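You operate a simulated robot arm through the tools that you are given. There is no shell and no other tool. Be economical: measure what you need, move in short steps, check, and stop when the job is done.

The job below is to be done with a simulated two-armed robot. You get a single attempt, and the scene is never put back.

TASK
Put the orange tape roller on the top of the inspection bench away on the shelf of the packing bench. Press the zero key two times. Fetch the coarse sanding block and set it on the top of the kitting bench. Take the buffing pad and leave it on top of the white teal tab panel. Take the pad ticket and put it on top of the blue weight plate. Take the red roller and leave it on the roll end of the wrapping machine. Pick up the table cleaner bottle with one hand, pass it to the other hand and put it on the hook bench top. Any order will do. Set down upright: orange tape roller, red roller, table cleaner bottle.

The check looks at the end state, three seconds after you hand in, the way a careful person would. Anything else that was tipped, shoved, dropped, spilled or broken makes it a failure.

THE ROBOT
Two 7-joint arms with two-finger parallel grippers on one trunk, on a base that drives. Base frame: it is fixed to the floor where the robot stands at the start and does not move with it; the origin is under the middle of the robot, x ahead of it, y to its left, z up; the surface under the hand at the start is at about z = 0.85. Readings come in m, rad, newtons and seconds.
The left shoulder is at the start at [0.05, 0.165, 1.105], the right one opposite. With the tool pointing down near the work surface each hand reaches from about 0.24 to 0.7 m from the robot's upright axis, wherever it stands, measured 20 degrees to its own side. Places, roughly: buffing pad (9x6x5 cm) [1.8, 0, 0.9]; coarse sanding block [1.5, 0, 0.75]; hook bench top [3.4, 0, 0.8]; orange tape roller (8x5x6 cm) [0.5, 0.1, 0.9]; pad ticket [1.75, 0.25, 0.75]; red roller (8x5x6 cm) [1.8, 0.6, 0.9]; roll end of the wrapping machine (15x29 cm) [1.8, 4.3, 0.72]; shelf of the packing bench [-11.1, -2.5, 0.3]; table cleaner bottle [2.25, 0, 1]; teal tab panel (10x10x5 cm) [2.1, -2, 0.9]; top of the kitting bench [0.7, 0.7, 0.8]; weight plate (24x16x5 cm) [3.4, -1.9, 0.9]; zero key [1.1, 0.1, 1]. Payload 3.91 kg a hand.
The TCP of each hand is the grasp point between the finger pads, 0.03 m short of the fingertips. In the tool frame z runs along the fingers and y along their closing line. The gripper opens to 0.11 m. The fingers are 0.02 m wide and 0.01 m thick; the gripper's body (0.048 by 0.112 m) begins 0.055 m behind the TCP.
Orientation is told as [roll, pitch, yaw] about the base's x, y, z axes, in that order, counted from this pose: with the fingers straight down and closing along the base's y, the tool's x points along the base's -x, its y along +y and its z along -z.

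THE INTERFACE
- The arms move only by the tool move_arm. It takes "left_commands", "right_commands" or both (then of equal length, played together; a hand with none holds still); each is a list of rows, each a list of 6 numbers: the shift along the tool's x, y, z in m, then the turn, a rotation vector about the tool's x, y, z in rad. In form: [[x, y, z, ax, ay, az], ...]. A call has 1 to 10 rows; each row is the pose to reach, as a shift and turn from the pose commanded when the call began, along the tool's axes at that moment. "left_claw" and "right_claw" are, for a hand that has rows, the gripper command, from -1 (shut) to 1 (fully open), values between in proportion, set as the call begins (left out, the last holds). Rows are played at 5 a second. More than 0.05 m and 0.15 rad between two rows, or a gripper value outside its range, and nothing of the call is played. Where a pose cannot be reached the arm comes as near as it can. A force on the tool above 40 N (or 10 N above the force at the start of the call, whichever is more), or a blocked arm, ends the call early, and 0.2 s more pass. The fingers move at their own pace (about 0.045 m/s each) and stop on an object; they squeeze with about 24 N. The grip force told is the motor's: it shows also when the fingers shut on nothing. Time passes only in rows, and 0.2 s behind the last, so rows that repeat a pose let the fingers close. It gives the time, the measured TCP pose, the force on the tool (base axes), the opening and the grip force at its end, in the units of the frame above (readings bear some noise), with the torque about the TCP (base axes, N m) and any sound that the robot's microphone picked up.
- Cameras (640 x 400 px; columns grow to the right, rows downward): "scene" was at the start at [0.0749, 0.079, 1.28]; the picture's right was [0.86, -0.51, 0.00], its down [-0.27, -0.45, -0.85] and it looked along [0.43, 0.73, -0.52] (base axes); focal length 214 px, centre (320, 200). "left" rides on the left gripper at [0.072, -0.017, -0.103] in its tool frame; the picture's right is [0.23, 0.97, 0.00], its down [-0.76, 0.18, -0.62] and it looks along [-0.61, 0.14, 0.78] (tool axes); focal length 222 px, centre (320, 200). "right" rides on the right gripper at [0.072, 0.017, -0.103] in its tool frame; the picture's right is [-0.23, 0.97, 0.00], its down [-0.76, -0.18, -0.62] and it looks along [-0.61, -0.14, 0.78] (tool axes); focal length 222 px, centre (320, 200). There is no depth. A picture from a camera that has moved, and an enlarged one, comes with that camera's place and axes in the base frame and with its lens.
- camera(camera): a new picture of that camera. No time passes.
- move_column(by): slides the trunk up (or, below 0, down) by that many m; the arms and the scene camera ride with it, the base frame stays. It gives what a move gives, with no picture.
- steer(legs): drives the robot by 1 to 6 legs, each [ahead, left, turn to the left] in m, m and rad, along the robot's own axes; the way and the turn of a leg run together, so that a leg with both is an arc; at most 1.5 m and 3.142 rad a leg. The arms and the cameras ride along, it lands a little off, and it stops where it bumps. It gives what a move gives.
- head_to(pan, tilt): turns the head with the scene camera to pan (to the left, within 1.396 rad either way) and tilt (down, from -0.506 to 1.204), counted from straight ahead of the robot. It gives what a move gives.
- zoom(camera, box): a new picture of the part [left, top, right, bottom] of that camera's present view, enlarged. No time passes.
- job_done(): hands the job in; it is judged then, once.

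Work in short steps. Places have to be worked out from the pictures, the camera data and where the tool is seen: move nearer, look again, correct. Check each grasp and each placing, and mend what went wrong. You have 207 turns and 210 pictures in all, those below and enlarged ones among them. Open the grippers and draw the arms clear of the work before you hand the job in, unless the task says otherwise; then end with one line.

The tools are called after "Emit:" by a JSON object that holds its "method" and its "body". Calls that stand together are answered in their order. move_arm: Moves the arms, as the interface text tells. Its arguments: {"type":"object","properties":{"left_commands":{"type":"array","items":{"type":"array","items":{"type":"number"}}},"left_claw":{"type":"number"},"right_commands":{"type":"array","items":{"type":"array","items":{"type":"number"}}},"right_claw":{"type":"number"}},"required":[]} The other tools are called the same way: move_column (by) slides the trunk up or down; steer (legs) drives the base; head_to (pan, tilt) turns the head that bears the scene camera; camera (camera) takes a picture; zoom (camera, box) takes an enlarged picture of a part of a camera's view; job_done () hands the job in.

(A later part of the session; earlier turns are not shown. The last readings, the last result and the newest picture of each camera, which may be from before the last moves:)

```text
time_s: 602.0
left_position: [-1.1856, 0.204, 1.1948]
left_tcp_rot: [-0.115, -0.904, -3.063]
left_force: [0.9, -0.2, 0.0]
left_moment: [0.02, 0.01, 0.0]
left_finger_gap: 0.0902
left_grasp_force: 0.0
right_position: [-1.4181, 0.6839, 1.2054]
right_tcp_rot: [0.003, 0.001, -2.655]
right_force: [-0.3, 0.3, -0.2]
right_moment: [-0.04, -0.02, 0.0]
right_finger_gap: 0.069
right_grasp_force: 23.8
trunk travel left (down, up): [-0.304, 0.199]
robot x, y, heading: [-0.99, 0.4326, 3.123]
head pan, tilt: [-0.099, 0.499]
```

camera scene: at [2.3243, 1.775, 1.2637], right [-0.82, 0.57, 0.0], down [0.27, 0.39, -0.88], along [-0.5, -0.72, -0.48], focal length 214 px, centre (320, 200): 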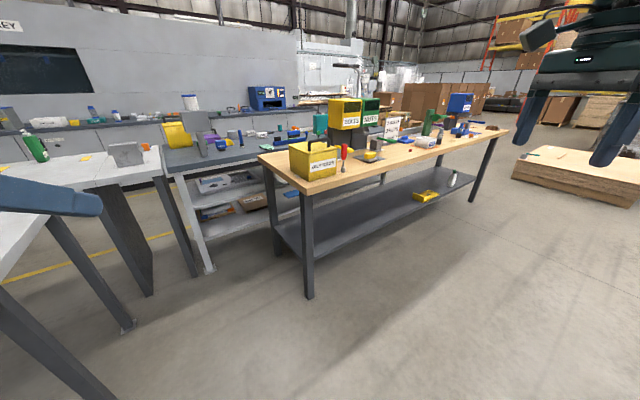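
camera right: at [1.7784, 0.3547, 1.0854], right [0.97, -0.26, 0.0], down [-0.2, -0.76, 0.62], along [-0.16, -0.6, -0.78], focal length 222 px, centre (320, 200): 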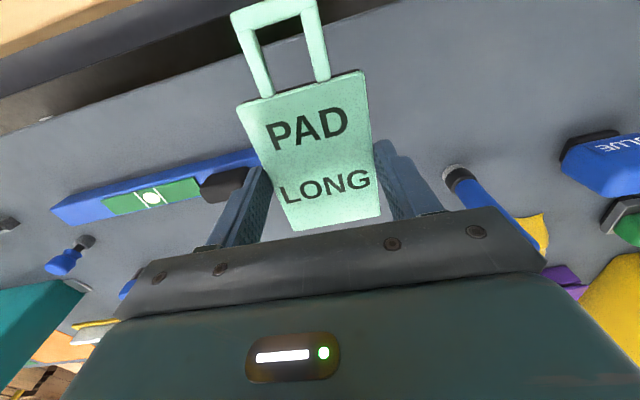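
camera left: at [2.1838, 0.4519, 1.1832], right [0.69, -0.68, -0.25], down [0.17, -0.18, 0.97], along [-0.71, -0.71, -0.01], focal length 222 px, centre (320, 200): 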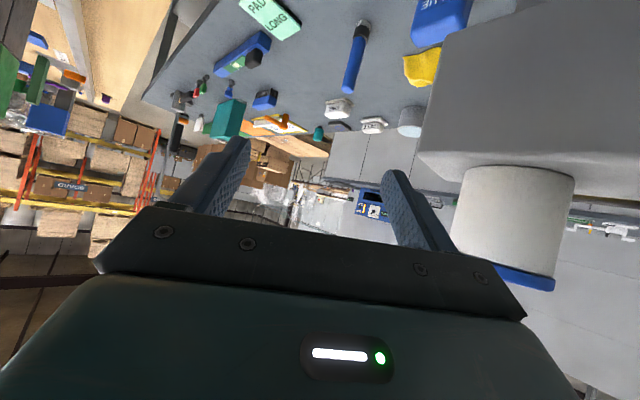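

Continuing to the front aisle.

Emit:
{"method": "steer", "body": {"legs": [[0, 1.35, 0], [0, 0, -3.123], [1.5, 0, 0], [1.5, 0, 0]]}}

Emit:
{"method": "steer", "body": {"legs": [[0.9, 0, 0], [0, 0, -1.0]]}}

Emit:
{"method": "head_to", "body": {"pan": 0.1, "tilt": 0.4}}

Emit:
{"method": "camera", "body": {"camera": "scene"}}

```text
time_s: 635.5
left_position: [2.2048, -0.5294, 1.1952]
left_tcp_rot: [-0.117, -0.903, 0.151]
left_force: [0.3, 1.1, 0.0]
left_moment: [-0.01, -0.04, 0.0]
left_finger_gap: 0.0901
left_grasp_force: 0.0
right_position: [2.4726, -0.9907, 1.2059]
right_tcp_rot: [0.002, 0.003, 0.562]
right_force: [-0.5, -0.1, -0.4]
right_moment: [0.0, 0.0, -0.01]
right_finger_gap: 0.0689
right_grasp_force: 23.9
trunk travel left (down, up): [-0.304, 0.199]
robot x, y, heading: [2.0304, -0.7747, 0.054]
head pan, tilt: [-0.099, 0.499]
```

```text
time_s: 642.9
left_position: [3.2387, -0.7391, 1.1954]
left_tcp_rot: [-0.115, -0.904, -0.852]
left_force: [-0.4, 0.0, 0.8]
left_moment: [0.01, -0.02, 0.01]
left_finger_gap: 0.0902
left_grasp_force: 0.0
right_position: [2.991, -1.2126, 1.2059]
right_tcp_rot: [0.004, -0.001, -0.441]
right_force: [-0.9, -0.3, 0.1]
right_moment: [0.04, 0.02, -0.01]
right_finger_gap: 0.0692
right_grasp_force: 24.4
trunk travel left (down, up): [-0.304, 0.199]
robot x, y, heading: [2.9361, -0.7196, -0.951]
head pan, tilt: [-0.099, 0.499]
```

```text
time_s: 643.6
left_position: [3.2381, -0.7409, 1.1936]
left_tcp_rot: [-0.115, -0.905, -0.852]
left_force: [0.9, -0.5, -0.4]
left_moment: [-0.02, 0.03, 0.0]
left_finger_gap: 0.0904
left_grasp_force: 0.1
right_position: [2.9922, -1.212, 1.2055]
right_tcp_rot: [0.004, 0.001, -0.441]
right_force: [-0.9, -0.5, -0.1]
right_moment: [-0.04, 0.01, 0.02]
right_finger_gap: 0.0691
right_grasp_force: 24.0
trunk travel left (down, up): [-0.304, 0.199]
robot x, y, heading: [2.9341, -0.7234, -0.949]
head pan, tilt: [0.099, 0.4]
```

```text
51 pictures are left
camera scene: at [3.0142, -0.8134, 1.2729], right [-0.75, -0.66, 0.0], down [-0.26, 0.29, -0.92], along [0.61, -0.69, -0.39], focal length 214 px, centre (320, 200)
```

scene: 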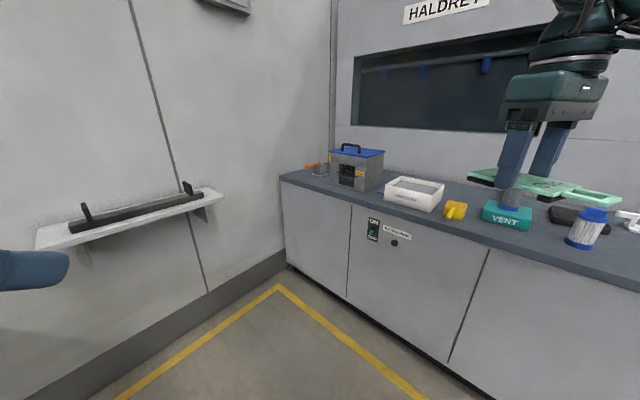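

I zoom on the counter near (3.4, -1.9).

Emit:
{"method": "zoom", "body": {"camera": "scene", "box": [300, 130, 500, 255]}}

```text
3.20 times, centred on (400, 192) of scene
camera zoom: at [3.0142, -0.8134, 1.2729], right [-0.75, -0.66, 0.0], down [-0.26, 0.29, -0.92], along [0.61, -0.69, -0.39], focal length 686 px, centre (64, 224)
```

zoom: 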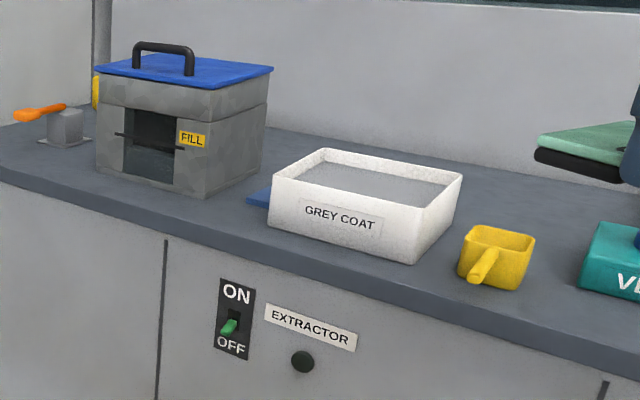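

A blue plate peeks out beside the GREY COAT tray. I move closer facing the counter.

Emit:
{"method": "steer", "body": {"legs": [[0, 0, -0.62], [0.4, 0.2, 0]]}}

Emit:
{"method": "move_column", "body": {"by": 0.12}}

Emit:
{"method": "head_to", "body": {"pan": 0.1, "tilt": 0.7}}

Emit:
{"method": "camera", "body": {"camera": "scene"}}

```text
time_s: 648.0
left_position: [3.365, -1.314, 1.1946]
left_tcp_rot: [-0.113, -0.904, -1.475]
left_force: [0.2, -0.6, 0.1]
left_moment: [0.0, -0.01, -0.01]
left_finger_gap: 0.0903
left_grasp_force: 0.0
right_position: [2.8894, -1.5535, 1.2068]
right_tcp_rot: [0.003, 0.002, -1.066]
right_force: [-0.7, -0.5, -1.6]
right_moment: [0.0, 0.03, -0.01]
right_finger_gap: 0.0691
right_grasp_force: 24.0
trunk travel left (down, up): [-0.304, 0.199]
robot x, y, heading: [3.1338, -1.1196, -1.572]
head pan, tilt: [0.099, 0.4]
```

```text
time_s: 649.5
left_position: [3.3649, -1.3118, 1.3143]
left_tcp_rot: [-0.115, -0.904, -1.477]
left_force: [0.2, -0.5, 0.1]
left_moment: [0.01, -0.01, 0.01]
left_finger_gap: 0.0901
left_grasp_force: 0.0
right_position: [2.8897, -1.5523, 1.3252]
right_tcp_rot: [0.004, 0.001, -1.067]
right_force: [0.5, 0.3, -1.0]
right_moment: [-0.01, -0.02, 0.03]
right_finger_gap: 0.069
right_grasp_force: 24.4
trunk travel left (down, up): [-0.424, 0.079]
robot x, y, heading: [3.1297, -1.1251, -1.574]
head pan, tilt: [0.099, 0.4]
```

```text
time_s: 650.3
left_position: [3.3643, -1.3127, 1.3134]
left_tcp_rot: [-0.116, -0.904, -1.478]
left_force: [-0.7, -1.3, -0.1]
left_moment: [0.0, -0.01, 0.03]
left_finger_gap: 0.0902
left_grasp_force: 0.1
right_position: [2.8893, -1.5523, 1.3252]
right_tcp_rot: [0.002, -0.001, -1.067]
right_force: [0.1, 0.0, -1.5]
right_moment: [-0.02, 0.0, 0.02]
right_finger_gap: 0.0689
right_grasp_force: 23.8
trunk travel left (down, up): [-0.424, 0.079]
robot x, y, heading: [3.1327, -1.1207, -1.575]
head pan, tilt: [0.099, 0.7]
```

```text
49 pictures are left
camera scene: at [3.1388, -1.2338, 1.3661], right [-1.0, -0.1, 0.0], down [-0.06, 0.64, -0.77], along [0.07, -0.76, -0.64], focal length 214 px, centre (320, 200)
```

scene: 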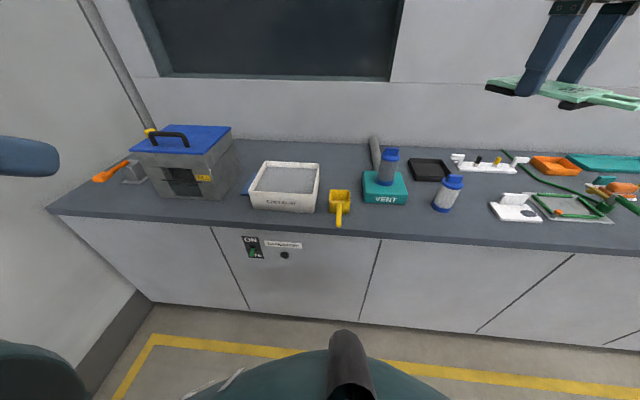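

Zoom on the tray and the blue piece.

Emit:
{"method": "zoom", "body": {"camera": "scene", "box": [120, 110, 360, 240]}}

```text
2.67 times, centred on (240, 175) of scene
camera zoom: at [3.1388, -1.2338, 1.3661], right [-1.0, -0.1, 0.0], down [-0.06, 0.64, -0.77], along [0.07, -0.76, -0.64], focal length 572 px, centre (533, 267)
```

zoom: 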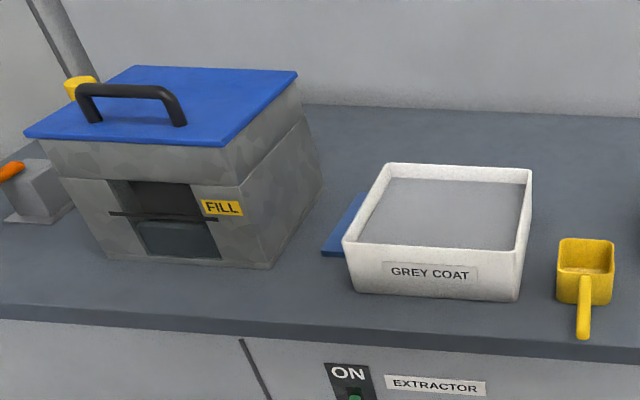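

A blue plate lies partly under/behind the tray. I move so the right hand camera can look down on it.

Emit:
{"method": "steer", "body": {"legs": [[0.12, 0.33, 0]]}}

Emit:
{"method": "head_to", "body": {"pan": -0.05, "tilt": 0.8}}

Emit:
{"method": "zoom", "body": {"camera": "scene", "box": [230, 100, 430, 260]}}

Emit:
{"method": "camera", "body": {"camera": "left"}}

```text
time_s: 653.8
left_position: [3.6932, -1.435, 1.3138]
left_tcp_rot: [-0.117, -0.905, -1.477]
left_force: [0.3, 0.8, -0.9]
left_moment: [0.0, -0.02, 0.0]
left_finger_gap: 0.0902
left_grasp_force: 0.1
right_position: [3.2175, -1.6734, 1.3261]
right_tcp_rot: [0.004, -0.001, -1.069]
right_force: [-0.5, -0.4, -1.7]
right_moment: [0.01, 0.03, -0.01]
right_finger_gap: 0.0689
right_grasp_force: 24.1
trunk travel left (down, up): [-0.424, 0.079]
robot x, y, heading: [3.4561, -1.2423, -1.573]
head pan, tilt: [0.099, 0.7]
```

```text
time_s: 654.5
left_position: [3.6924, -1.4345, 1.3153]
left_tcp_rot: [-0.114, -0.905, -1.477]
left_force: [0.7, 0.2, -0.2]
left_moment: [-0.01, 0.01, -0.04]
left_finger_gap: 0.0904
left_grasp_force: 0.1
right_position: [3.2182, -1.6723, 1.3255]
right_tcp_rot: [0.003, 0.0, -1.068]
right_force: [0.0, 0.8, -0.2]
right_moment: [0.0, 0.02, -0.02]
right_finger_gap: 0.0691
right_grasp_force: 24.0
trunk travel left (down, up): [-0.424, 0.079]
robot x, y, heading: [3.4619, -1.2413, -1.577]
head pan, tilt: [-0.051, 0.799]
```

```text
2.50 times, centred on (330, 180) of scene
camera zoom: at [3.4545, -1.3512, 1.3578], right [-1.0, 0.06, 0.0], down [0.04, 0.72, -0.7], along [-0.04, -0.7, -0.72], focal length 536 px, centre (295, 250)
```

zoom: 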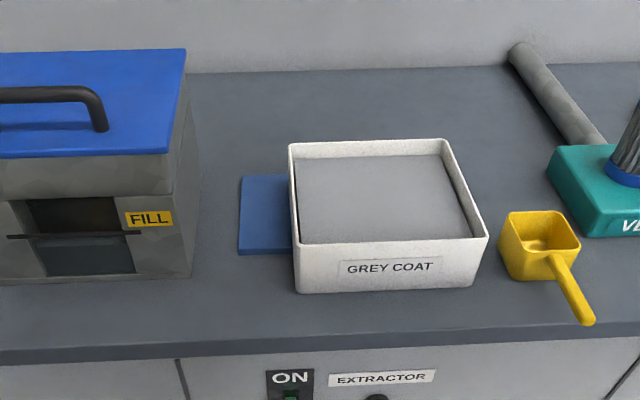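

```text
46 pictures are left
camera left: at [3.6757, -1.3093, 1.3216], right [0.96, 0.14, -0.25], down [0.25, 0.02, 0.97], along [0.14, -0.99, -0.01], focal length 222 px, centre (320, 200)
```

left: 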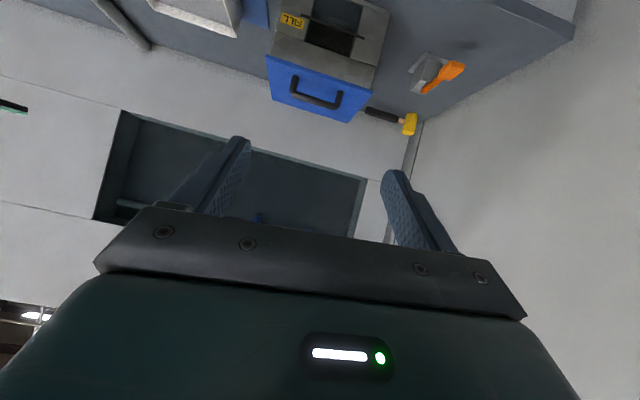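

The plate (24×16 cm, x 3.26–3.50, y -1.995…-1.835) has the tray on it, leaving a strip ~7 cm wide at its left for the ticket. I position the base and bring the ticket over the strip.

Emit:
{"method": "steer", "body": {"legs": [[0.05, 0.14, 0], [0.07, 0, 0]]}}

Emit:
{"method": "move_arm", "body": {"right_commands": [[-0.038, 0.0075, 0, 0, 0, 0.1], [-0.077, 0.015, 0, 0, 0, 0.2], [-0.115, 0.023, 0, 0, 0, 0.3], [-0.154, 0.03, 0, 0, 0, 0.4], [-0.192, 0.038, 0, 0, 0, 0.503], [-0.192, 0.038, 0.05, 0, 0, 0.503], [-0.192, 0.038, 0.1, 0, 0, 0.503], [-0.192, 0.038, 0.15, 0, 0, 0.503], [-0.192, 0.038, 0.2, 0, 0, 0.503], [-0.192, 0.038, 0.25, 0, 0, 0.503]]}}

Emit:
{"method": "camera", "body": {"camera": "right"}}

Emit:
{"method": "head_to", "body": {"pan": -0.2, "tilt": 0.9}}

Emit:
{"method": "camera", "body": {"camera": "scene"}}

```text
time_s: 657.0
left_position: [3.8338, -1.5538, 1.3145]
left_tcp_rot: [-0.116, -0.903, -1.48]
left_force: [0.5, -0.2, -0.1]
left_moment: [0.01, -0.01, 0.01]
left_finger_gap: 0.0906
left_grasp_force: 0.1
right_position: [3.3587, -1.7939, 1.3256]
right_tcp_rot: [0.006, 0.001, -1.068]
right_force: [-0.2, -0.1, -0.5]
right_moment: [0.03, 0.0, -0.02]
right_finger_gap: 0.0692
right_grasp_force: 24.2
trunk travel left (down, up): [-0.424, 0.079]
robot x, y, heading: [3.601, -1.3634, -1.577]
head pan, tilt: [-0.051, 0.799]
```

```text
time_s: 659.2
left_position: [3.8333, -1.554, 1.3148]
left_tcp_rot: [-0.116, -0.903, -1.479]
left_force: [0.2, -0.6, 0.0]
left_moment: [0.01, 0.0, 0.0]
left_finger_gap: 0.0903
left_grasp_force: 0.0
right_position: [3.4856, -1.9448, 1.0766]
right_tcp_rot: [0.005, 0.003, -1.569]
right_force: [-0.3, 0.1, 0.1]
right_moment: [0.01, 0.01, 0.0]
right_finger_gap: 0.0691
right_grasp_force: 23.5
right hand out of reach, approached as far as the arm can: row 5
trunk travel left (down, up): [-0.424, 0.079]
robot x, y, heading: [3.5947, -1.3635, -1.576]
head pan, tilt: [-0.051, 0.799]
```

```text
45 pictures are left
camera right: at [3.5024, -1.8707, 1.1784], right [0.97, -0.23, 0.0], down [-0.18, -0.76, 0.62], along [-0.14, -0.61, -0.78], focal length 222 px, centre (320, 200)
```

right: 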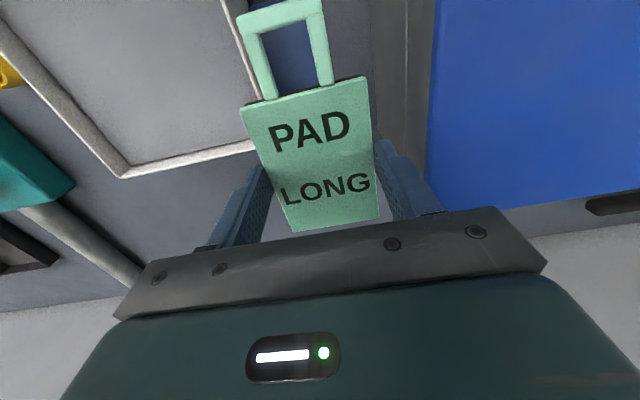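

```text
time_s: 659.9
left_position: [3.8329, -1.5544, 1.3146]
left_tcp_rot: [-0.116, -0.904, -1.478]
left_force: [-0.8, 0.0, 0.0]
left_moment: [-0.01, 0.01, 0.0]
left_finger_gap: 0.0902
left_grasp_force: 0.0
right_position: [3.4865, -1.9443, 1.0769]
right_tcp_rot: [0.003, 0.002, -1.57]
right_force: [-0.7, 0.2, -0.1]
right_moment: [0.04, 0.02, 0.01]
right_finger_gap: 0.0691
right_grasp_force: 23.7
trunk travel left (down, up): [-0.424, 0.079]
robot x, y, heading: [3.6033, -1.3621, -1.574]
head pan, tilt: [-0.201, 0.901]
```

```text
44 pictures are left
camera scene: at [3.5847, -1.4648, 1.3499], right [-0.98, 0.2, 0.0], down [0.16, 0.77, -0.62], along [-0.13, -0.61, -0.78], focal length 214 px, centre (320, 200)
```

scene: 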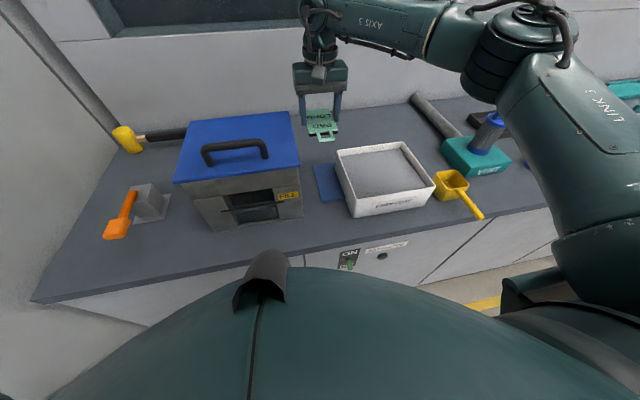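

The strip lies between tray rim (x≈3.425) and plate edge (x≈3.497). I shift 8 mm toward the tray and lower.

Emit:
{"method": "move_arm", "body": {"right_commands": [[0, -0.008, 0.04, 0, 0, 0], [0, -0.008, 0.085, 0, 0, 0], [0, -0.008, 0.125, 0, 0, 0], [0, -0.008, 0.155, 0, 0, 0]]}}

Emit:
{"method": "zoom", "body": {"camera": "scene", "box": [260, 40, 440, 230]}}

```text
time_s: 660.9
left_position: [3.8356, -1.5539, 1.3147]
left_tcp_rot: [-0.113, -0.906, -1.479]
left_force: [0.1, -0.2, 0.7]
left_moment: [0.06, 0.02, 0.0]
left_finger_gap: 0.0901
left_grasp_force: 0.1
right_position: [3.4791, -1.9428, 0.9361]
right_tcp_rot: [0.002, -0.003, -1.574]
right_force: [0.7, 8.4, 13.2]
right_moment: [0.16, 0.67, -0.41]
right_finger_gap: 0.069
right_grasp_force: 23.8
trunk travel left (down, up): [-0.424, 0.079]
robot x, y, heading: [3.6008, -1.3608, -1.578]
head pan, tilt: [-0.201, 0.901]
stopped in row 4 (right hand): the force on the tool passed its limit at 49 N (the readings are from after the stop); the commanded pose is now the measured one
```

```text
2.11 times, centred on (350, 135) of scene
camera zoom: at [3.5848, -1.4642, 1.3501], right [-0.98, 0.21, 0.0], down [0.16, 0.77, -0.62], along [-0.13, -0.61, -0.78], focal length 452 px, centre (257, 337)
```

zoom: 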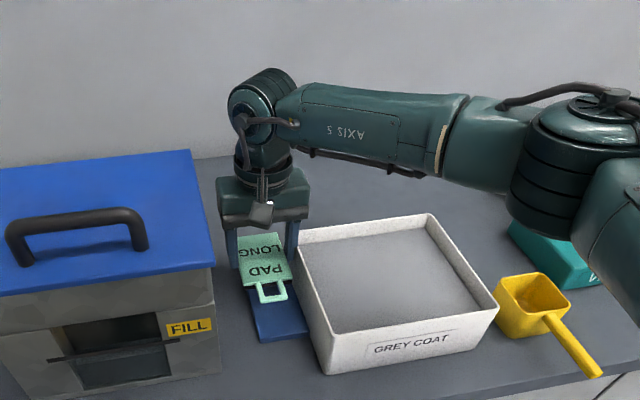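

The tray-side fingertip touched the tray rim. I lift 3 cm, shift 8 mm away from the tray and look closely.

Emit:
{"method": "move_arm", "body": {"right_commands": [[0, 0, -0.03, 0, 0, 0], [0, 0.008, -0.03, 0, 0, 0], [0, 0.008, -0.03, 0, 0, 0]]}}

Emit:
{"method": "camera", "body": {"camera": "right"}}

Emit:
{"method": "zoom", "body": {"camera": "scene", "box": [290, 90, 410, 220]}}

```text
time_s: 661.7
left_position: [3.8326, -1.5547, 1.3138]
left_tcp_rot: [-0.114, -0.904, -1.478]
left_force: [0.0, -0.5, -0.4]
left_moment: [0.0, 0.03, 0.02]
left_finger_gap: 0.0901
left_grasp_force: 0.1
right_position: [3.4859, -1.9442, 0.9632]
right_tcp_rot: [0.004, -0.004, -1.574]
right_force: [0.0, -0.2, -0.1]
right_moment: [0.02, -0.01, 0.01]
right_finger_gap: 0.0692
right_grasp_force: 24.0
trunk travel left (down, up): [-0.424, 0.079]
robot x, y, heading: [3.6009, -1.3644, -1.575]
head pan, tilt: [-0.201, 0.901]
```

```text
42 pictures are left
camera right: at [3.5021, -1.8701, 1.0651], right [0.97, -0.23, 0.0], down [-0.18, -0.76, 0.63], along [-0.14, -0.61, -0.78], focal length 222 px, centre (320, 200)
```

right: 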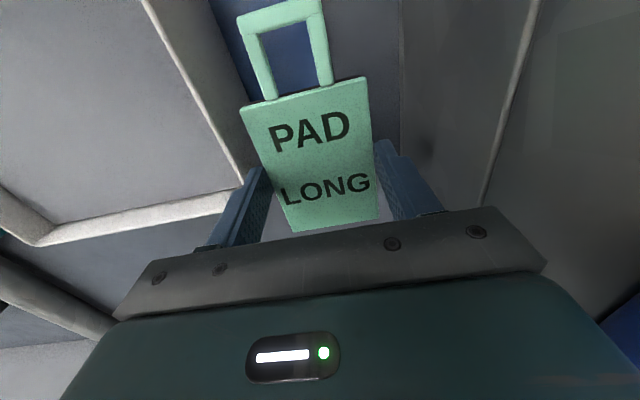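

```text
3.08 times, centred on (350, 155) of scene
camera zoom: at [3.5844, -1.4647, 1.3499], right [-0.98, 0.21, 0.0], down [0.16, 0.77, -0.62], along [-0.13, -0.61, -0.78], focal length 660 px, centre (228, 338)
```

zoom: 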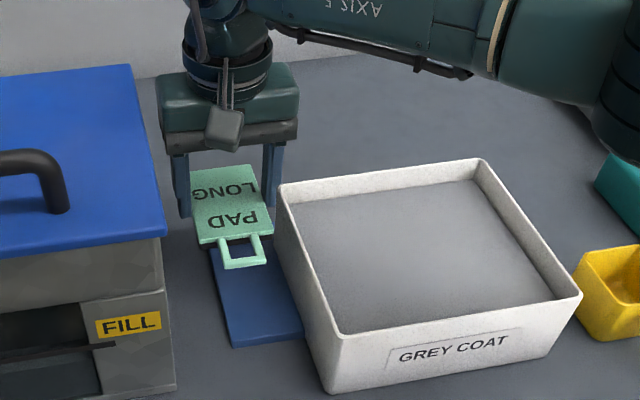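

Zoom the right camera to see plate, rim and gap.

Emit:
{"method": "zoom", "body": {"camera": "right", "box": [130, 0, 470, 210]}}

```text
1.88 times, centred on (300, 105) of right
camera zoom: at [3.5021, -1.8701, 1.0651], right [0.97, -0.23, 0.0], down [-0.18, -0.76, 0.63], along [-0.14, -0.61, -0.78], focal length 418 px, centre (358, 379)
```

zoom: 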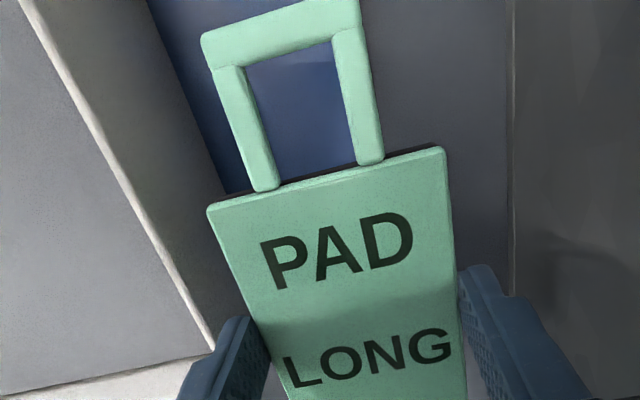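

Tray base is at x≈3.43 and plate edge x≈3.50 here. I descend carefully at x≈3.486.

Emit:
{"method": "move_arm", "body": {"right_commands": [[0, 0, 0.025, 0, 0, 0], [0, 0, 0.04, 0, 0, 0], [0, 0, 0.05, 0, 0, 0], [0, 0, 0.058, 0, 0, 0]]}}

Emit:
{"method": "zoom", "body": {"camera": "scene", "box": [290, 90, 410, 220]}}

```text
time_s: 662.7
left_position: [3.8343, -1.5545, 1.3145]
left_tcp_rot: [-0.116, -0.904, -1.478]
left_force: [0.1, 0.2, 0.1]
left_moment: [-0.02, -0.01, 0.01]
left_finger_gap: 0.0902
left_grasp_force: 0.0
right_position: [3.4862, -1.9448, 0.9067]
right_tcp_rot: [0.004, -0.004, -1.572]
right_force: [0.5, 0.1, 0.0]
right_moment: [-0.01, -0.02, -0.01]
right_finger_gap: 0.0691
right_grasp_force: 23.9
trunk travel left (down, up): [-0.424, 0.079]
robot x, y, heading: [3.5999, -1.3602, -1.574]
head pan, tilt: [-0.201, 0.901]
```

```text
3.08 times, centred on (350, 155) of scene
camera zoom: at [3.5845, -1.4649, 1.3499], right [-0.98, 0.2, 0.0], down [0.16, 0.77, -0.62], along [-0.13, -0.61, -0.78], focal length 660 px, centre (228, 338)
```

zoom: 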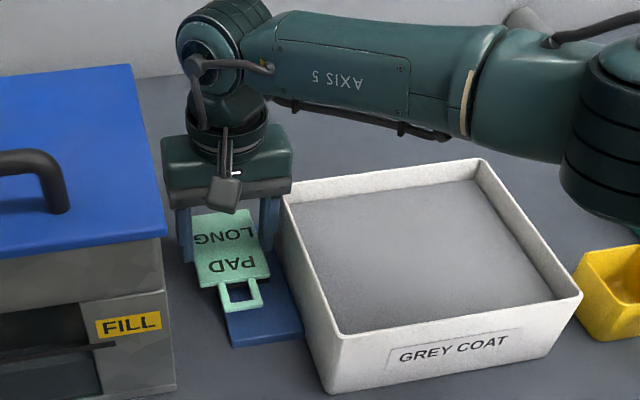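

Clear and below the rim. I lower to contact with the plate.

Emit:
{"method": "move_arm", "body": {"right_commands": [[0, 0, 0.005, 0, 0, 0], [0, 0, 0.009, 0, 0, 0], [0, 0, 0.013, 0, 0, 0], [0, 0, 0.017, 0, 0, 0]]}}

Emit:
{"method": "zoom", "body": {"camera": "scene", "box": [290, 90, 410, 220]}}

```text
time_s: 663.7
left_position: [3.8341, -1.5515, 1.3153]
left_tcp_rot: [-0.114, -0.907, -1.48]
left_force: [0.5, 0.1, 0.5]
left_moment: [-0.01, 0.02, 0.03]
left_finger_gap: 0.0902
left_grasp_force: 0.0
right_position: [3.4864, -1.943, 0.8929]
right_tcp_rot: [0.003, -0.009, -1.573]
right_force: [-3.7, 1.8, 22.5]
right_moment: [0.39, 0.22, -0.05]
right_finger_gap: 0.0693
right_grasp_force: 23.8
trunk travel left (down, up): [-0.424, 0.079]
robot x, y, heading: [3.6037, -1.3613, -1.578]
head pan, tilt: [-0.201, 0.901]
```

```text
3.08 times, centred on (350, 155) of scene
camera zoom: at [3.5846, -1.4622, 1.3506], right [-0.98, 0.21, 0.0], down [0.16, 0.77, -0.62], along [-0.13, -0.61, -0.78], focal length 660 px, centre (228, 338)
```

zoom: 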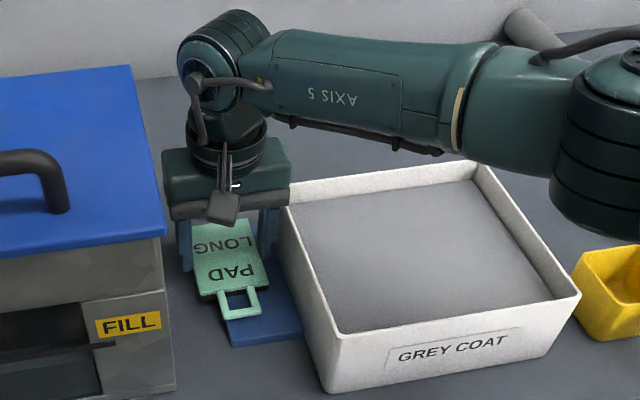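

In contact with the plate. I ease 3 mm, open slightly, and lift straight up.

Emit:
{"method": "move_arm", "body": {"right_commands": [[0, 0, -0.004, 0, 0, 0], [0, 0, -0.004, 0, 0, 0], [0, 0, -0.004, 0, 0, 0], [0, 0, -0.03, 0, 0, 0], [0, 0, -0.07, 0, 0, 0], [0, 0, -0.12, 0, 0, 0], [0, 0, -0.17, 0, 0, 0], [0, 0, -0.22, 0, 0, 0]], "right_claw": 0.4}}

Emit:
{"method": "zoom", "body": {"camera": "scene", "box": [290, 90, 410, 220]}}

Emit:
{"method": "camera", "body": {"camera": "right"}}

```text
time_s: 665.5
left_position: [3.8333, -1.5535, 1.3152]
left_tcp_rot: [-0.115, -0.905, -1.478]
left_force: [0.2, -0.7, -0.7]
left_moment: [-0.02, -0.03, 0.0]
left_finger_gap: 0.0901
left_grasp_force: 0.0
right_position: [3.4849, -1.9428, 1.1087]
right_tcp_rot: [0.004, -0.006, -1.573]
right_force: [-0.7, 0.0, -0.2]
right_moment: [-0.04, 0.0, 0.0]
right_finger_gap: 0.0767
right_grasp_force: 0.1
trunk travel left (down, up): [-0.424, 0.079]
robot x, y, heading: [3.5995, -1.3655, -1.572]
head pan, tilt: [-0.201, 0.901]
```

```text
3.08 times, centred on (350, 155) of scene
camera zoom: at [3.5849, -1.4643, 1.3499], right [-0.98, 0.2, 0.0], down [0.16, 0.77, -0.62], along [-0.13, -0.61, -0.78], focal length 660 px, centre (228, 338)
```

zoom: 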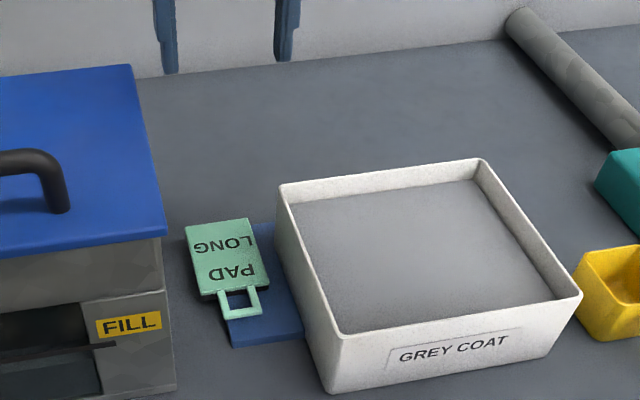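

```text
36 pictures are left
camera right: at [3.5026, -1.8684, 1.211], right [0.97, -0.23, 0.0], down [-0.18, -0.76, 0.63], along [-0.14, -0.61, -0.78], focal length 222 px, centre (320, 200)
```

right: 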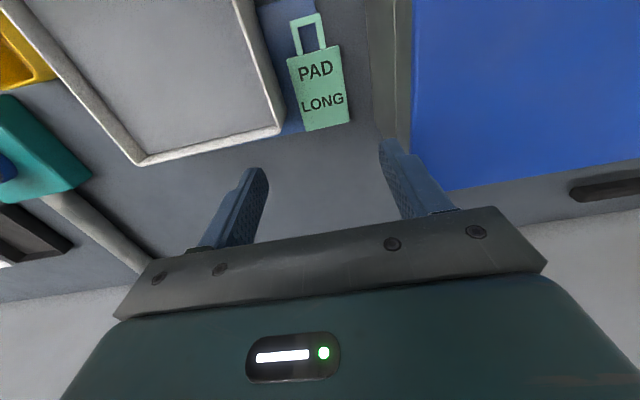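

The ticket lies flat on the plate strip with its centre over the plate. Now the last item: I retract and drive back to the start area for the orange tape roller.

Emit:
{"method": "move_arm", "body": {"right_commands": [[0.04, 0, -0.02, 0, 0, 0], [0.08, 0, -0.04, 0, 0, 0], [0.12, 0, -0.06, 0, 0, 0], [0.16, 0, -0.06, 0, 0, 0], [0.2, 0, -0.06, 0, 0, 0]], "right_claw": 1}}

Emit:
{"method": "steer", "body": {"legs": [[-0.42, 0, 0], [0, 0, -1.57], [1.5, 0, 0], [1.5, 0, 0], [0.65, 0, 0]]}}

```text
time_s: 666.7
left_position: [3.8334, -1.5546, 1.3145]
left_tcp_rot: [-0.116, -0.906, -1.479]
left_force: [-0.3, 0.6, 0.6]
left_moment: [0.02, 0.01, -0.04]
left_finger_gap: 0.0904
left_grasp_force: 0.0
right_position: [3.4851, -1.7417, 1.1658]
right_tcp_rot: [0.003, -0.005, -1.574]
right_force: [0.2, 0.6, 0.2]
right_moment: [-0.02, 0.0, 0.01]
right_finger_gap: 0.1098
right_grasp_force: 0.2
trunk travel left (down, up): [-0.424, 0.079]
robot x, y, heading: [3.6006, -1.3658, -1.577]
head pan, tilt: [-0.201, 0.901]
```

```text
time_s: 690.2
left_position: [-0.1948, -1.2549, 1.3143]
left_tcp_rot: [-0.114, -0.905, -3.014]
left_force: [0.6, 0.8, -1.1]
left_moment: [-0.01, -0.01, 0.0]
left_finger_gap: 0.0901
left_grasp_force: 0.1
right_position: [-0.394, -0.9135, 1.165]
right_tcp_rot: [0.003, -0.004, -3.111]
right_force: [0.9, 0.1, 0.0]
right_moment: [-0.01, 0.0, -0.03]
right_finger_gap: 0.1097
right_grasp_force: 0.0
trunk travel left (down, up): [-0.424, 0.079]
robot x, y, heading: [-0.012, -1.0139, -3.117]
head pan, tilt: [-0.201, 0.901]
```

I turn and slide to the start spot facing the inspection bench, then look at the orange roller.

Emit:
{"method": "steer", "body": {"legs": [[0, 0, 3.117], [0, 0.98, 0]]}}

Emit:
{"method": "move_arm", "body": {"left_commands": [[0, -0.01, 0.02, -0.06, 0, 0], [0, -0.02, 0.06, -0.115, 0, 0], [0, -0.03, 0.1, -0.115, 0, 0], [0, -0.04, 0.14, -0.115, 0, 0]], "left_claw": 1}}

Emit:
{"method": "head_to", "body": {"pan": 0.15, "tilt": 0.75}}

Emit:
{"method": "camera", "body": {"camera": "scene"}}

Emit:
{"method": "camera", "body": {"camera": "left"}}

```text
time_s: 706.4
left_position: [0.2153, 0.2073, 1.3152]
left_tcp_rot: [-0.115, -0.904, 0.071]
left_force: [0.1, 0.5, 0.1]
left_moment: [0.01, 0.0, 0.02]
left_finger_gap: 0.0901
left_grasp_force: 0.1
right_position: [0.3969, -0.1449, 1.1653]
right_tcp_rot: [0.004, -0.002, -0.023]
right_force: [-0.3, 0.8, -0.7]
right_moment: [-0.02, 0.0, 0.0]
right_finger_gap: 0.1101
right_grasp_force: 0.1
trunk travel left (down, up): [-0.424, 0.079]
robot x, y, heading: [0.0204, -0.0211, -0.025]
head pan, tilt: [-0.201, 0.901]
```

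```text
time_s: 707.4
left_position: [0.3488, 0.1455, 1.2634]
left_tcp_rot: [0.001, -0.904, 0.072]
left_force: [0.1, 0.2, 1.0]
left_moment: [0.02, -0.01, 0.02]
left_finger_gap: 0.11
left_grasp_force: 0.0
left hand out of reach, approached as far as the arm can: row 1, 2, 3, 4
right_position: [0.3978, -0.1452, 1.1646]
right_tcp_rot: [0.003, -0.004, -0.023]
right_force: [0.0, -0.5, 0.3]
right_moment: [0.0, 0.0, 0.0]
right_finger_gap: 0.1098
right_grasp_force: 0.0
trunk travel left (down, up): [-0.424, 0.079]
robot x, y, heading: [0.02, -0.0219, -0.028]
head pan, tilt: [-0.201, 0.901]
```

```text
time_s: 708.2
left_position: [0.3475, 0.1459, 1.2635]
left_tcp_rot: [0.001, -0.9, 0.072]
left_force: [0.0, 0.0, -0.5]
left_moment: [0.01, -0.01, -0.03]
left_finger_gap: 0.1099
left_grasp_force: 0.0
right_position: [0.3955, -0.1461, 1.1651]
right_tcp_rot: [0.002, -0.004, -0.024]
right_force: [0.0, 0.3, -0.4]
right_moment: [-0.01, 0.0, -0.02]
right_finger_gap: 0.1101
right_grasp_force: 0.2
trunk travel left (down, up): [-0.424, 0.079]
robot x, y, heading: [0.021, -0.0224, -0.028]
head pan, tilt: [0.15, 0.75]
```

```text
35 pictures are left
camera scene: at [0.1308, -0.0116, 1.3618], right [0.12, -0.99, 0.0], down [-0.68, -0.08, -0.73], along [0.73, 0.09, -0.68], focal length 214 px, centre (320, 200)
```

scene: 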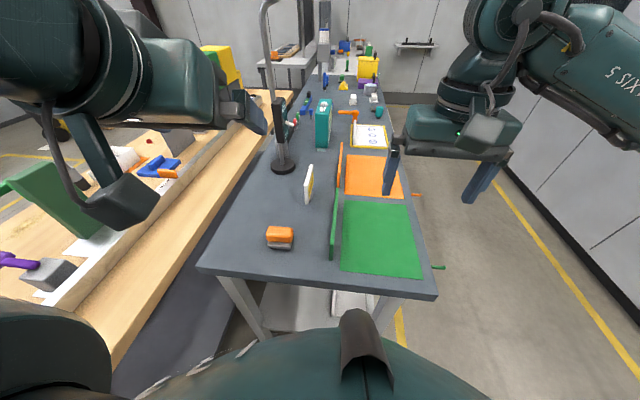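

```text
34 pictures are left
camera left: at [0.2226, 0.1186, 1.2711], right [-0.21, 0.96, -0.18], down [-0.03, 0.18, 0.98], along [0.98, 0.21, -0.01], focal length 222 px, centre (320, 200)
```

left: 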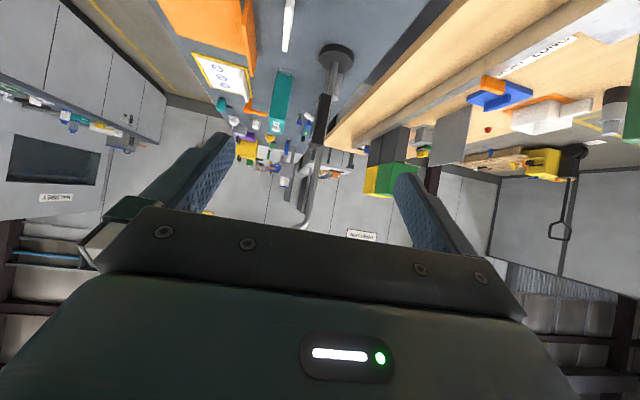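

Orange roller at about (0.478, 0.142), 8 cm along y. I lower the trunk and bring the tilted left hand to a pre-grasp in front of it.

Emit:
{"method": "move_column", "body": {"by": -0.12}}

Emit:
{"method": "move_arm", "body": {"left_commands": [[0.028, -0.002, 0.039, 0, 0, 0], [0.055, -0.004, 0.077, 0, 0, 0], [0.083, -0.006, 0.116, 0, 0, 0], [0.111, -0.008, 0.1545, 0, 0, 0], [0.111, -0.008, 0.1545, 0, 0, 0]]}}

Emit:
{"method": "camera", "body": {"camera": "left"}}

```text
time_s: 709.7
left_position: [0.3483, 0.146, 1.1445]
left_tcp_rot: [0.003, -0.905, 0.071]
left_force: [0.2, 0.4, 0.1]
left_moment: [0.02, 0.03, -0.03]
left_finger_gap: 0.11
left_grasp_force: 0.0
right_position: [0.396, -0.1431, 1.046]
right_tcp_rot: [0.004, -0.004, -0.023]
right_force: [-0.8, 1.2, 0.6]
right_moment: [0.0, 0.01, 0.0]
right_finger_gap: 0.1101
right_grasp_force: 0.0
trunk travel left (down, up): [-0.304, 0.199]
robot x, y, heading: [0.0189, -0.0223, -0.03]
head pan, tilt: [0.15, 0.75]
```

```text
time_s: 710.9
left_position: [0.4329, 0.127, 0.9607]
left_tcp_rot: [0.0, -0.903, 0.074]
left_force: [0.4, 0.2, -0.5]
left_moment: [-0.01, -0.01, -0.04]
left_finger_gap: 0.1101
left_grasp_force: 0.0
left hand out of reach, approached as far as the arm can: row 1, 2, 3, 4, 5
right_position: [0.3958, -0.145, 1.0451]
right_tcp_rot: [0.002, -0.003, -0.023]
right_force: [0.1, 0.6, 0.1]
right_moment: [0.03, -0.01, -0.01]
right_finger_gap: 0.1101
right_grasp_force: 0.0
trunk travel left (down, up): [-0.304, 0.199]
robot x, y, heading: [0.0197, -0.0222, -0.024]
head pan, tilt: [0.15, 0.75]
```

```text
33 pictures are left
camera left: at [0.3087, 0.0999, 0.9668], right [-0.21, 0.96, -0.18], down [-0.03, 0.18, 0.98], along [0.98, 0.21, -0.01], focal length 222 px, centre (320, 200)
```

left: 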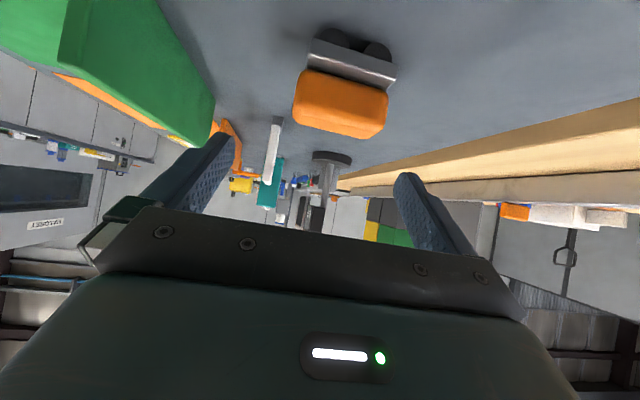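

Centre y needs +1 cm. I back the base 6 cm for arm room, then advance diagonally around the block.

Emit:
{"method": "steer", "body": {"legs": [[-0.06, 0, 0]]}}

Emit:
{"method": "move_arm", "body": {"left_commands": [[-0.002, 0.006, 0.03, 0, 0, 0], [-0.004, 0.006, 0.06, 0, 0, 0], [-0.006, 0.006, 0.085, 0, 0, 0], [-0.0079, 0.006, 0.108, 0, 0, 0], [-0.0079, 0.006, 0.108, 0, 0, 0]]}}

Emit:
{"method": "camera", "body": {"camera": "left"}}

```text
time_s: 711.9
left_position: [0.3743, 0.1291, 0.9609]
left_tcp_rot: [0.0, -0.903, 0.073]
left_force: [-0.3, 0.0, -0.8]
left_moment: [-0.02, -0.04, -0.03]
left_finger_gap: 0.1099
left_grasp_force: 0.0
right_position: [0.3367, -0.1434, 1.0457]
right_tcp_rot: [0.004, -0.006, -0.024]
right_force: [0.1, 0.0, 0.9]
right_moment: [-0.01, -0.03, -0.01]
right_finger_gap: 0.1101
right_grasp_force: 0.0
trunk travel left (down, up): [-0.304, 0.199]
robot x, y, heading: [-0.037, -0.0187, -0.028]
head pan, tilt: [0.15, 0.75]
```

```text
time_s: 713.1
left_position: [0.4636, 0.1421, 0.9004]
left_tcp_rot: [0.0, -0.903, 0.074]
left_force: [-0.9, -0.3, -0.3]
left_moment: [0.01, 0.0, -0.02]
left_finger_gap: 0.11
left_grasp_force: 0.1
right_position: [0.3368, -0.1436, 1.0444]
right_tcp_rot: [0.004, -0.004, -0.024]
right_force: [0.3, 0.0, 0.0]
right_moment: [0.01, 0.01, -0.01]
right_finger_gap: 0.1101
right_grasp_force: 0.1
trunk travel left (down, up): [-0.304, 0.199]
robot x, y, heading: [-0.0392, -0.0194, -0.028]
head pan, tilt: [0.15, 0.75]
```

```text
32 pictures are left
camera left: at [0.3381, 0.1142, 0.908], right [-0.21, 0.96, -0.18], down [-0.03, 0.18, 0.98], along [0.98, 0.21, -0.01], focal length 222 px, centre (320, 200)
```

left: 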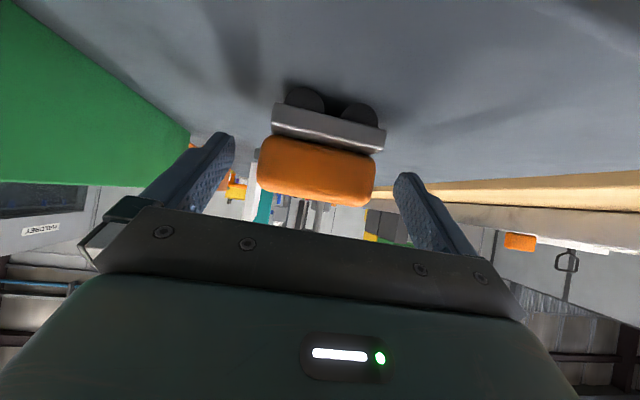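

The block is between the fingers. I close and lift.

Emit:
{"method": "move_arm", "body": {"left_commands": [[0, 0, 0, 0, 0, 0], [0, 0, 0, 0, 0, 0], [0, 0, 0, 0, 0, 0], [0, 0, 0, 0, 0, 0], [-0.015, 0, -0.012, 0, 0, 0], [-0.045, 0, -0.035, 0, 0, 0], [-0.075, 0, -0.06, 0, 0, 0]], "left_claw": -1}}

Emit:
{"method": "camera", "body": {"camera": "left"}}

```text
time_s: 714.7
left_position: [0.4638, 0.1424, 0.9951]
left_tcp_rot: [0.001, -0.902, 0.073]
left_force: [0.2, 0.6, -2.3]
left_moment: [0.0, 0.04, 0.02]
left_finger_gap: 0.0723
left_grasp_force: 24.1
right_position: [0.3375, -0.1425, 1.045]
right_tcp_rot: [0.003, -0.002, -0.022]
right_force: [-0.4, -0.8, 0.3]
right_moment: [-0.01, -0.02, -0.01]
right_finger_gap: 0.11
right_grasp_force: 0.2
trunk travel left (down, up): [-0.304, 0.199]
robot x, y, heading: [-0.038, -0.0241, -0.031]
head pan, tilt: [0.15, 0.75]
```

```text
31 pictures are left
camera left: at [0.3389, 0.1151, 1.0016], right [-0.21, 0.96, -0.18], down [-0.03, 0.18, 0.98], along [0.98, 0.21, -0.01], focal length 222 px, centre (320, 200)
```

left: 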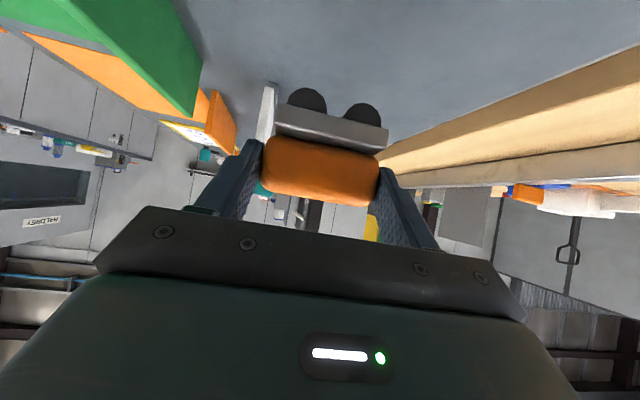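

Orange roller held. I back out to x≈-1.05, turn around and look toward the packing bench.

Emit:
{"method": "steer", "body": {"legs": [[-1.0, 0, 0], [0, 0, -3.11]]}}

Emit:
{"method": "head_to", "body": {"pan": 0.1, "tilt": 0.2}}

Emit:
{"method": "camera", "body": {"camera": "scene"}}

```text
time_s: 727.2
left_position: [-1.5576, -0.1587, 0.9941]
left_tcp_rot: [0.003, -0.906, -3.052]
left_force: [0.8, 0.4, -2.1]
left_moment: [0.03, -0.1, 0.03]
left_finger_gap: 0.0719
left_grasp_force: 24.1
right_position: [-1.4369, 0.1282, 1.0447]
right_tcp_rot: [0.005, -0.004, 3.137]
right_force: [-0.3, -0.3, -0.6]
right_moment: [-0.01, -0.02, -0.06]
right_finger_gap: 0.1098
right_grasp_force: 0.0
trunk travel left (down, up): [-0.304, 0.199]
robot x, y, heading: [-1.0592, 0.0116, 3.13]
head pan, tilt: [0.15, 0.75]
```

```text
time_s: 728.2
left_position: [-1.5589, -0.1575, 0.9936]
left_tcp_rot: [0.002, -0.9, -3.05]
left_force: [0.2, -0.2, -2.3]
left_moment: [-0.02, -0.05, 0.02]
left_finger_gap: 0.0716
left_grasp_force: 24.1
right_position: [-1.4365, 0.1301, 1.0454]
right_tcp_rot: [0.004, -0.003, 3.137]
right_force: [0.2, 0.1, 0.6]
right_moment: [-0.02, 0.03, 0.01]
right_finger_gap: 0.1101
right_grasp_force: 0.0
trunk travel left (down, up): [-0.304, 0.199]
robot x, y, heading: [-1.0554, 0.012, 3.135]
head pan, tilt: [0.099, 0.201]
```

```text
30 pictures are left
camera scene: at [-1.1792, 0.0075, 1.2913], right [-0.09, 1.0, 0.0], down [0.2, 0.02, -0.98], along [-0.98, -0.09, -0.2], focal length 214 px, centre (320, 200)
```

scene: 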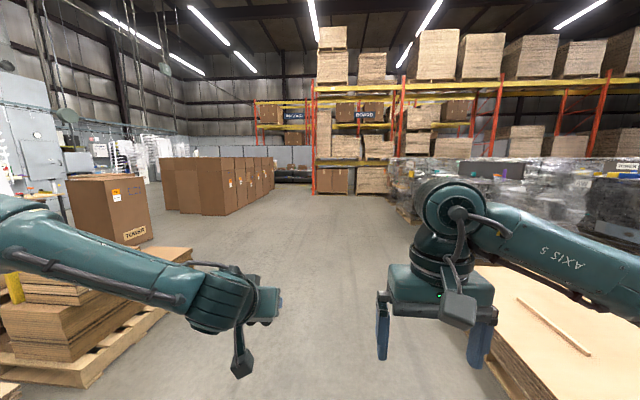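

Clear aisle straight ahead. I drive 4.5 m and look again.

Emit:
{"method": "steer", "body": {"legs": [[1.5, 0, 0], [1.5, 0, 0], [1.5, 0, 0]]}}

Emit:
{"method": "camera", "body": {"camera": "scene"}}

```text
time_s: 749.7
left_position: [-6.0669, -0.0045, 0.9944]
left_tcp_rot: [0.001, -0.902, -3.106]
left_force: [-0.1, -0.2, -3.2]
left_moment: [0.05, -0.08, -0.04]
left_finger_gap: 0.0721
left_grasp_force: 24.0
right_position: [-5.9298, 0.2785, 1.0459]
right_tcp_rot: [0.003, -0.003, 3.084]
right_force: [0.2, 1.0, -0.8]
right_moment: [0.01, -0.01, 0.01]
right_finger_gap: 0.1099
right_grasp_force: 0.0
trunk travel left (down, up): [-0.304, 0.199]
robot x, y, heading: [-5.5562, 0.1403, 3.078]
head pan, tilt: [0.099, 0.201]
```

```text
29 pictures are left
camera scene: at [-5.6795, 0.142, 1.2914], right [-0.04, 1.0, 0.0], down [0.2, 0.01, -0.98], along [-0.98, -0.04, -0.2], focal length 214 px, centre (320, 200)
```

scene: 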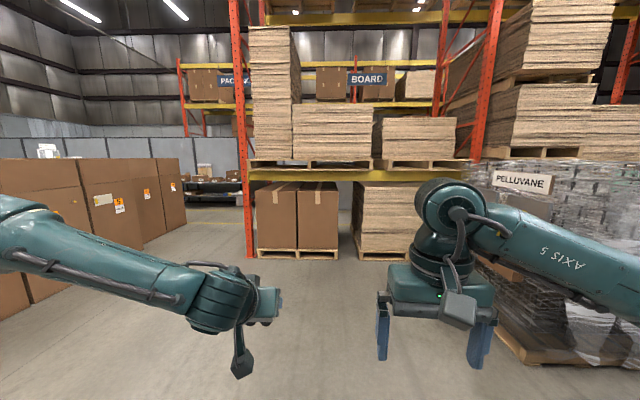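

The packing area is past the rack at left. I go diagonally to (-7, -1.7), then ahead to about (-8.7, -1.7).

Emit:
{"method": "steer", "body": {"legs": [[0.66, 0.964, 0], [0.66, 0.964, 0], [0, 0, 0.06], [1.5, 0, 0]]}}

Emit:
{"method": "head_to", "body": {"pan": 0.15, "tilt": 0.35}}

Emit:
{"method": "camera", "body": {"camera": "scene"}}

```text
time_s: 774.6
left_position: [-9.0031, -1.9052, 0.9951]
left_tcp_rot: [0.002, -0.903, -3.049]
left_force: [0.4, 0.3, -2.6]
left_moment: [-0.02, -0.05, 0.04]
left_finger_gap: 0.0719
left_grasp_force: 24.4
right_position: [-8.8815, -1.618, 1.0454]
right_tcp_rot: [0.004, -0.004, 3.139]
right_force: [-0.7, -0.1, -1.1]
right_moment: [-0.02, 0.04, -0.02]
right_finger_gap: 0.11
right_grasp_force: 0.0
trunk travel left (down, up): [-0.304, 0.199]
robot x, y, heading: [-8.5015, -1.7336, 3.136]
head pan, tilt: [0.099, 0.201]
```

```text
time_s: 775.3
left_position: [-9.0028, -1.9064, 0.9942]
left_tcp_rot: [0.003, -0.904, -3.049]
left_force: [-0.5, 0.1, -2.5]
left_moment: [0.0, -0.06, -0.01]
left_finger_gap: 0.0721
left_grasp_force: 23.7
right_position: [-8.883, -1.6177, 1.0451]
right_tcp_rot: [0.004, -0.003, 3.138]
right_force: [-0.3, 0.1, -0.1]
right_moment: [0.01, -0.03, 0.01]
right_finger_gap: 0.1102
right_grasp_force: 0.1
trunk travel left (down, up): [-0.304, 0.199]
robot x, y, heading: [-8.5022, -1.7341, 3.133]
head pan, tilt: [0.15, 0.351]
```

```text
28 pictures are left
camera scene: at [-8.6241, -1.7443, 1.2775], right [-0.14, 0.99, 0.0], down [0.34, 0.05, -0.94], along [-0.93, -0.13, -0.34], focal length 214 px, centre (320, 200)
```

scene: 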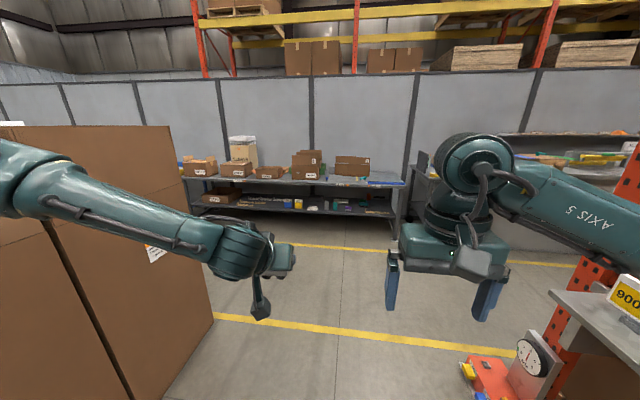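

I see the packing bench with its shelf. Zoom in.

Emit:
{"method": "zoom", "body": {"camera": "scene", "box": [170, 130, 420, 270]}}

```text
2.56 times, centred on (295, 200) of scene
camera zoom: at [-8.6241, -1.7443, 1.2775], right [-0.14, 0.99, 0.0], down [0.34, 0.05, -0.94], along [-0.93, -0.13, -0.34], focal length 549 px, centre (384, 200)
```

zoom: 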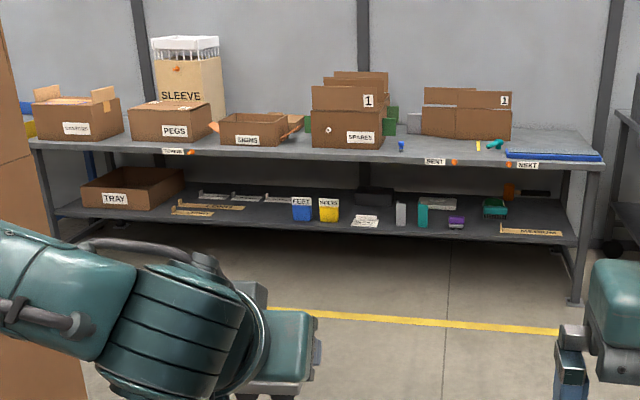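

Shelf front is near x≈-10.9, z≈0.28. A free gap exists around y≈-1.62 between the purple piece and the wood ruler. I drive ahead and look closer.

Emit:
{"method": "steer", "body": {"legs": [[1.4, 0, 0]]}}

Emit:
{"method": "head_to", "body": {"pan": 0.0, "tilt": 0.7}}

Emit:
{"method": "camera", "body": {"camera": "scene"}}

```text
time_s: 782.2
left_position: [-10.3868, -1.9091, 0.9938]
left_tcp_rot: [0.0, -0.903, -3.039]
left_force: [0.5, -0.8, -1.8]
left_moment: [0.01, -0.04, 0.0]
left_finger_gap: 0.0717
left_grasp_force: 24.3
right_position: [-10.2678, -1.6201, 1.0467]
right_tcp_rot: [0.004, -0.003, -3.134]
right_force: [-0.9, 0.0, 0.6]
right_moment: [0.03, 0.01, -0.04]
right_finger_gap: 0.11
right_grasp_force: 0.1
trunk travel left (down, up): [-0.304, 0.199]
robot x, y, heading: [-9.8838, -1.73, -3.137]
head pan, tilt: [0.15, 0.351]
```

```text
time_s: 783.1
left_position: [-10.3851, -1.9095, 0.9943]
left_tcp_rot: [0.003, -0.902, -3.039]
left_force: [-0.8, 0.6, -2.2]
left_moment: [-0.01, -0.03, 0.0]
left_finger_gap: 0.0718
left_grasp_force: 23.6
right_position: [-10.2686, -1.619, 1.045]
right_tcp_rot: [0.003, -0.004, -3.134]
right_force: [-0.2, -0.9, -1.0]
right_moment: [0.0, -0.02, -0.01]
right_finger_gap: 0.11
right_grasp_force: 0.1
trunk travel left (down, up): [-0.304, 0.199]
robot x, y, heading: [-9.8848, -1.7293, -3.135]
head pan, tilt: [0.0, 0.7]
```

```text
26 pictures are left
camera scene: at [-10.0013, -1.7296, 1.2461], right [0.0, 1.0, 0.0], down [0.64, 0.0, -0.77], along [-0.77, 0.0, -0.64], focal length 214 px, centre (320, 200)
```

scene: 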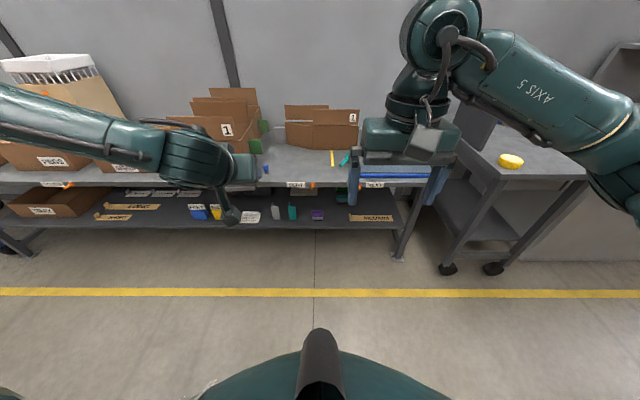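

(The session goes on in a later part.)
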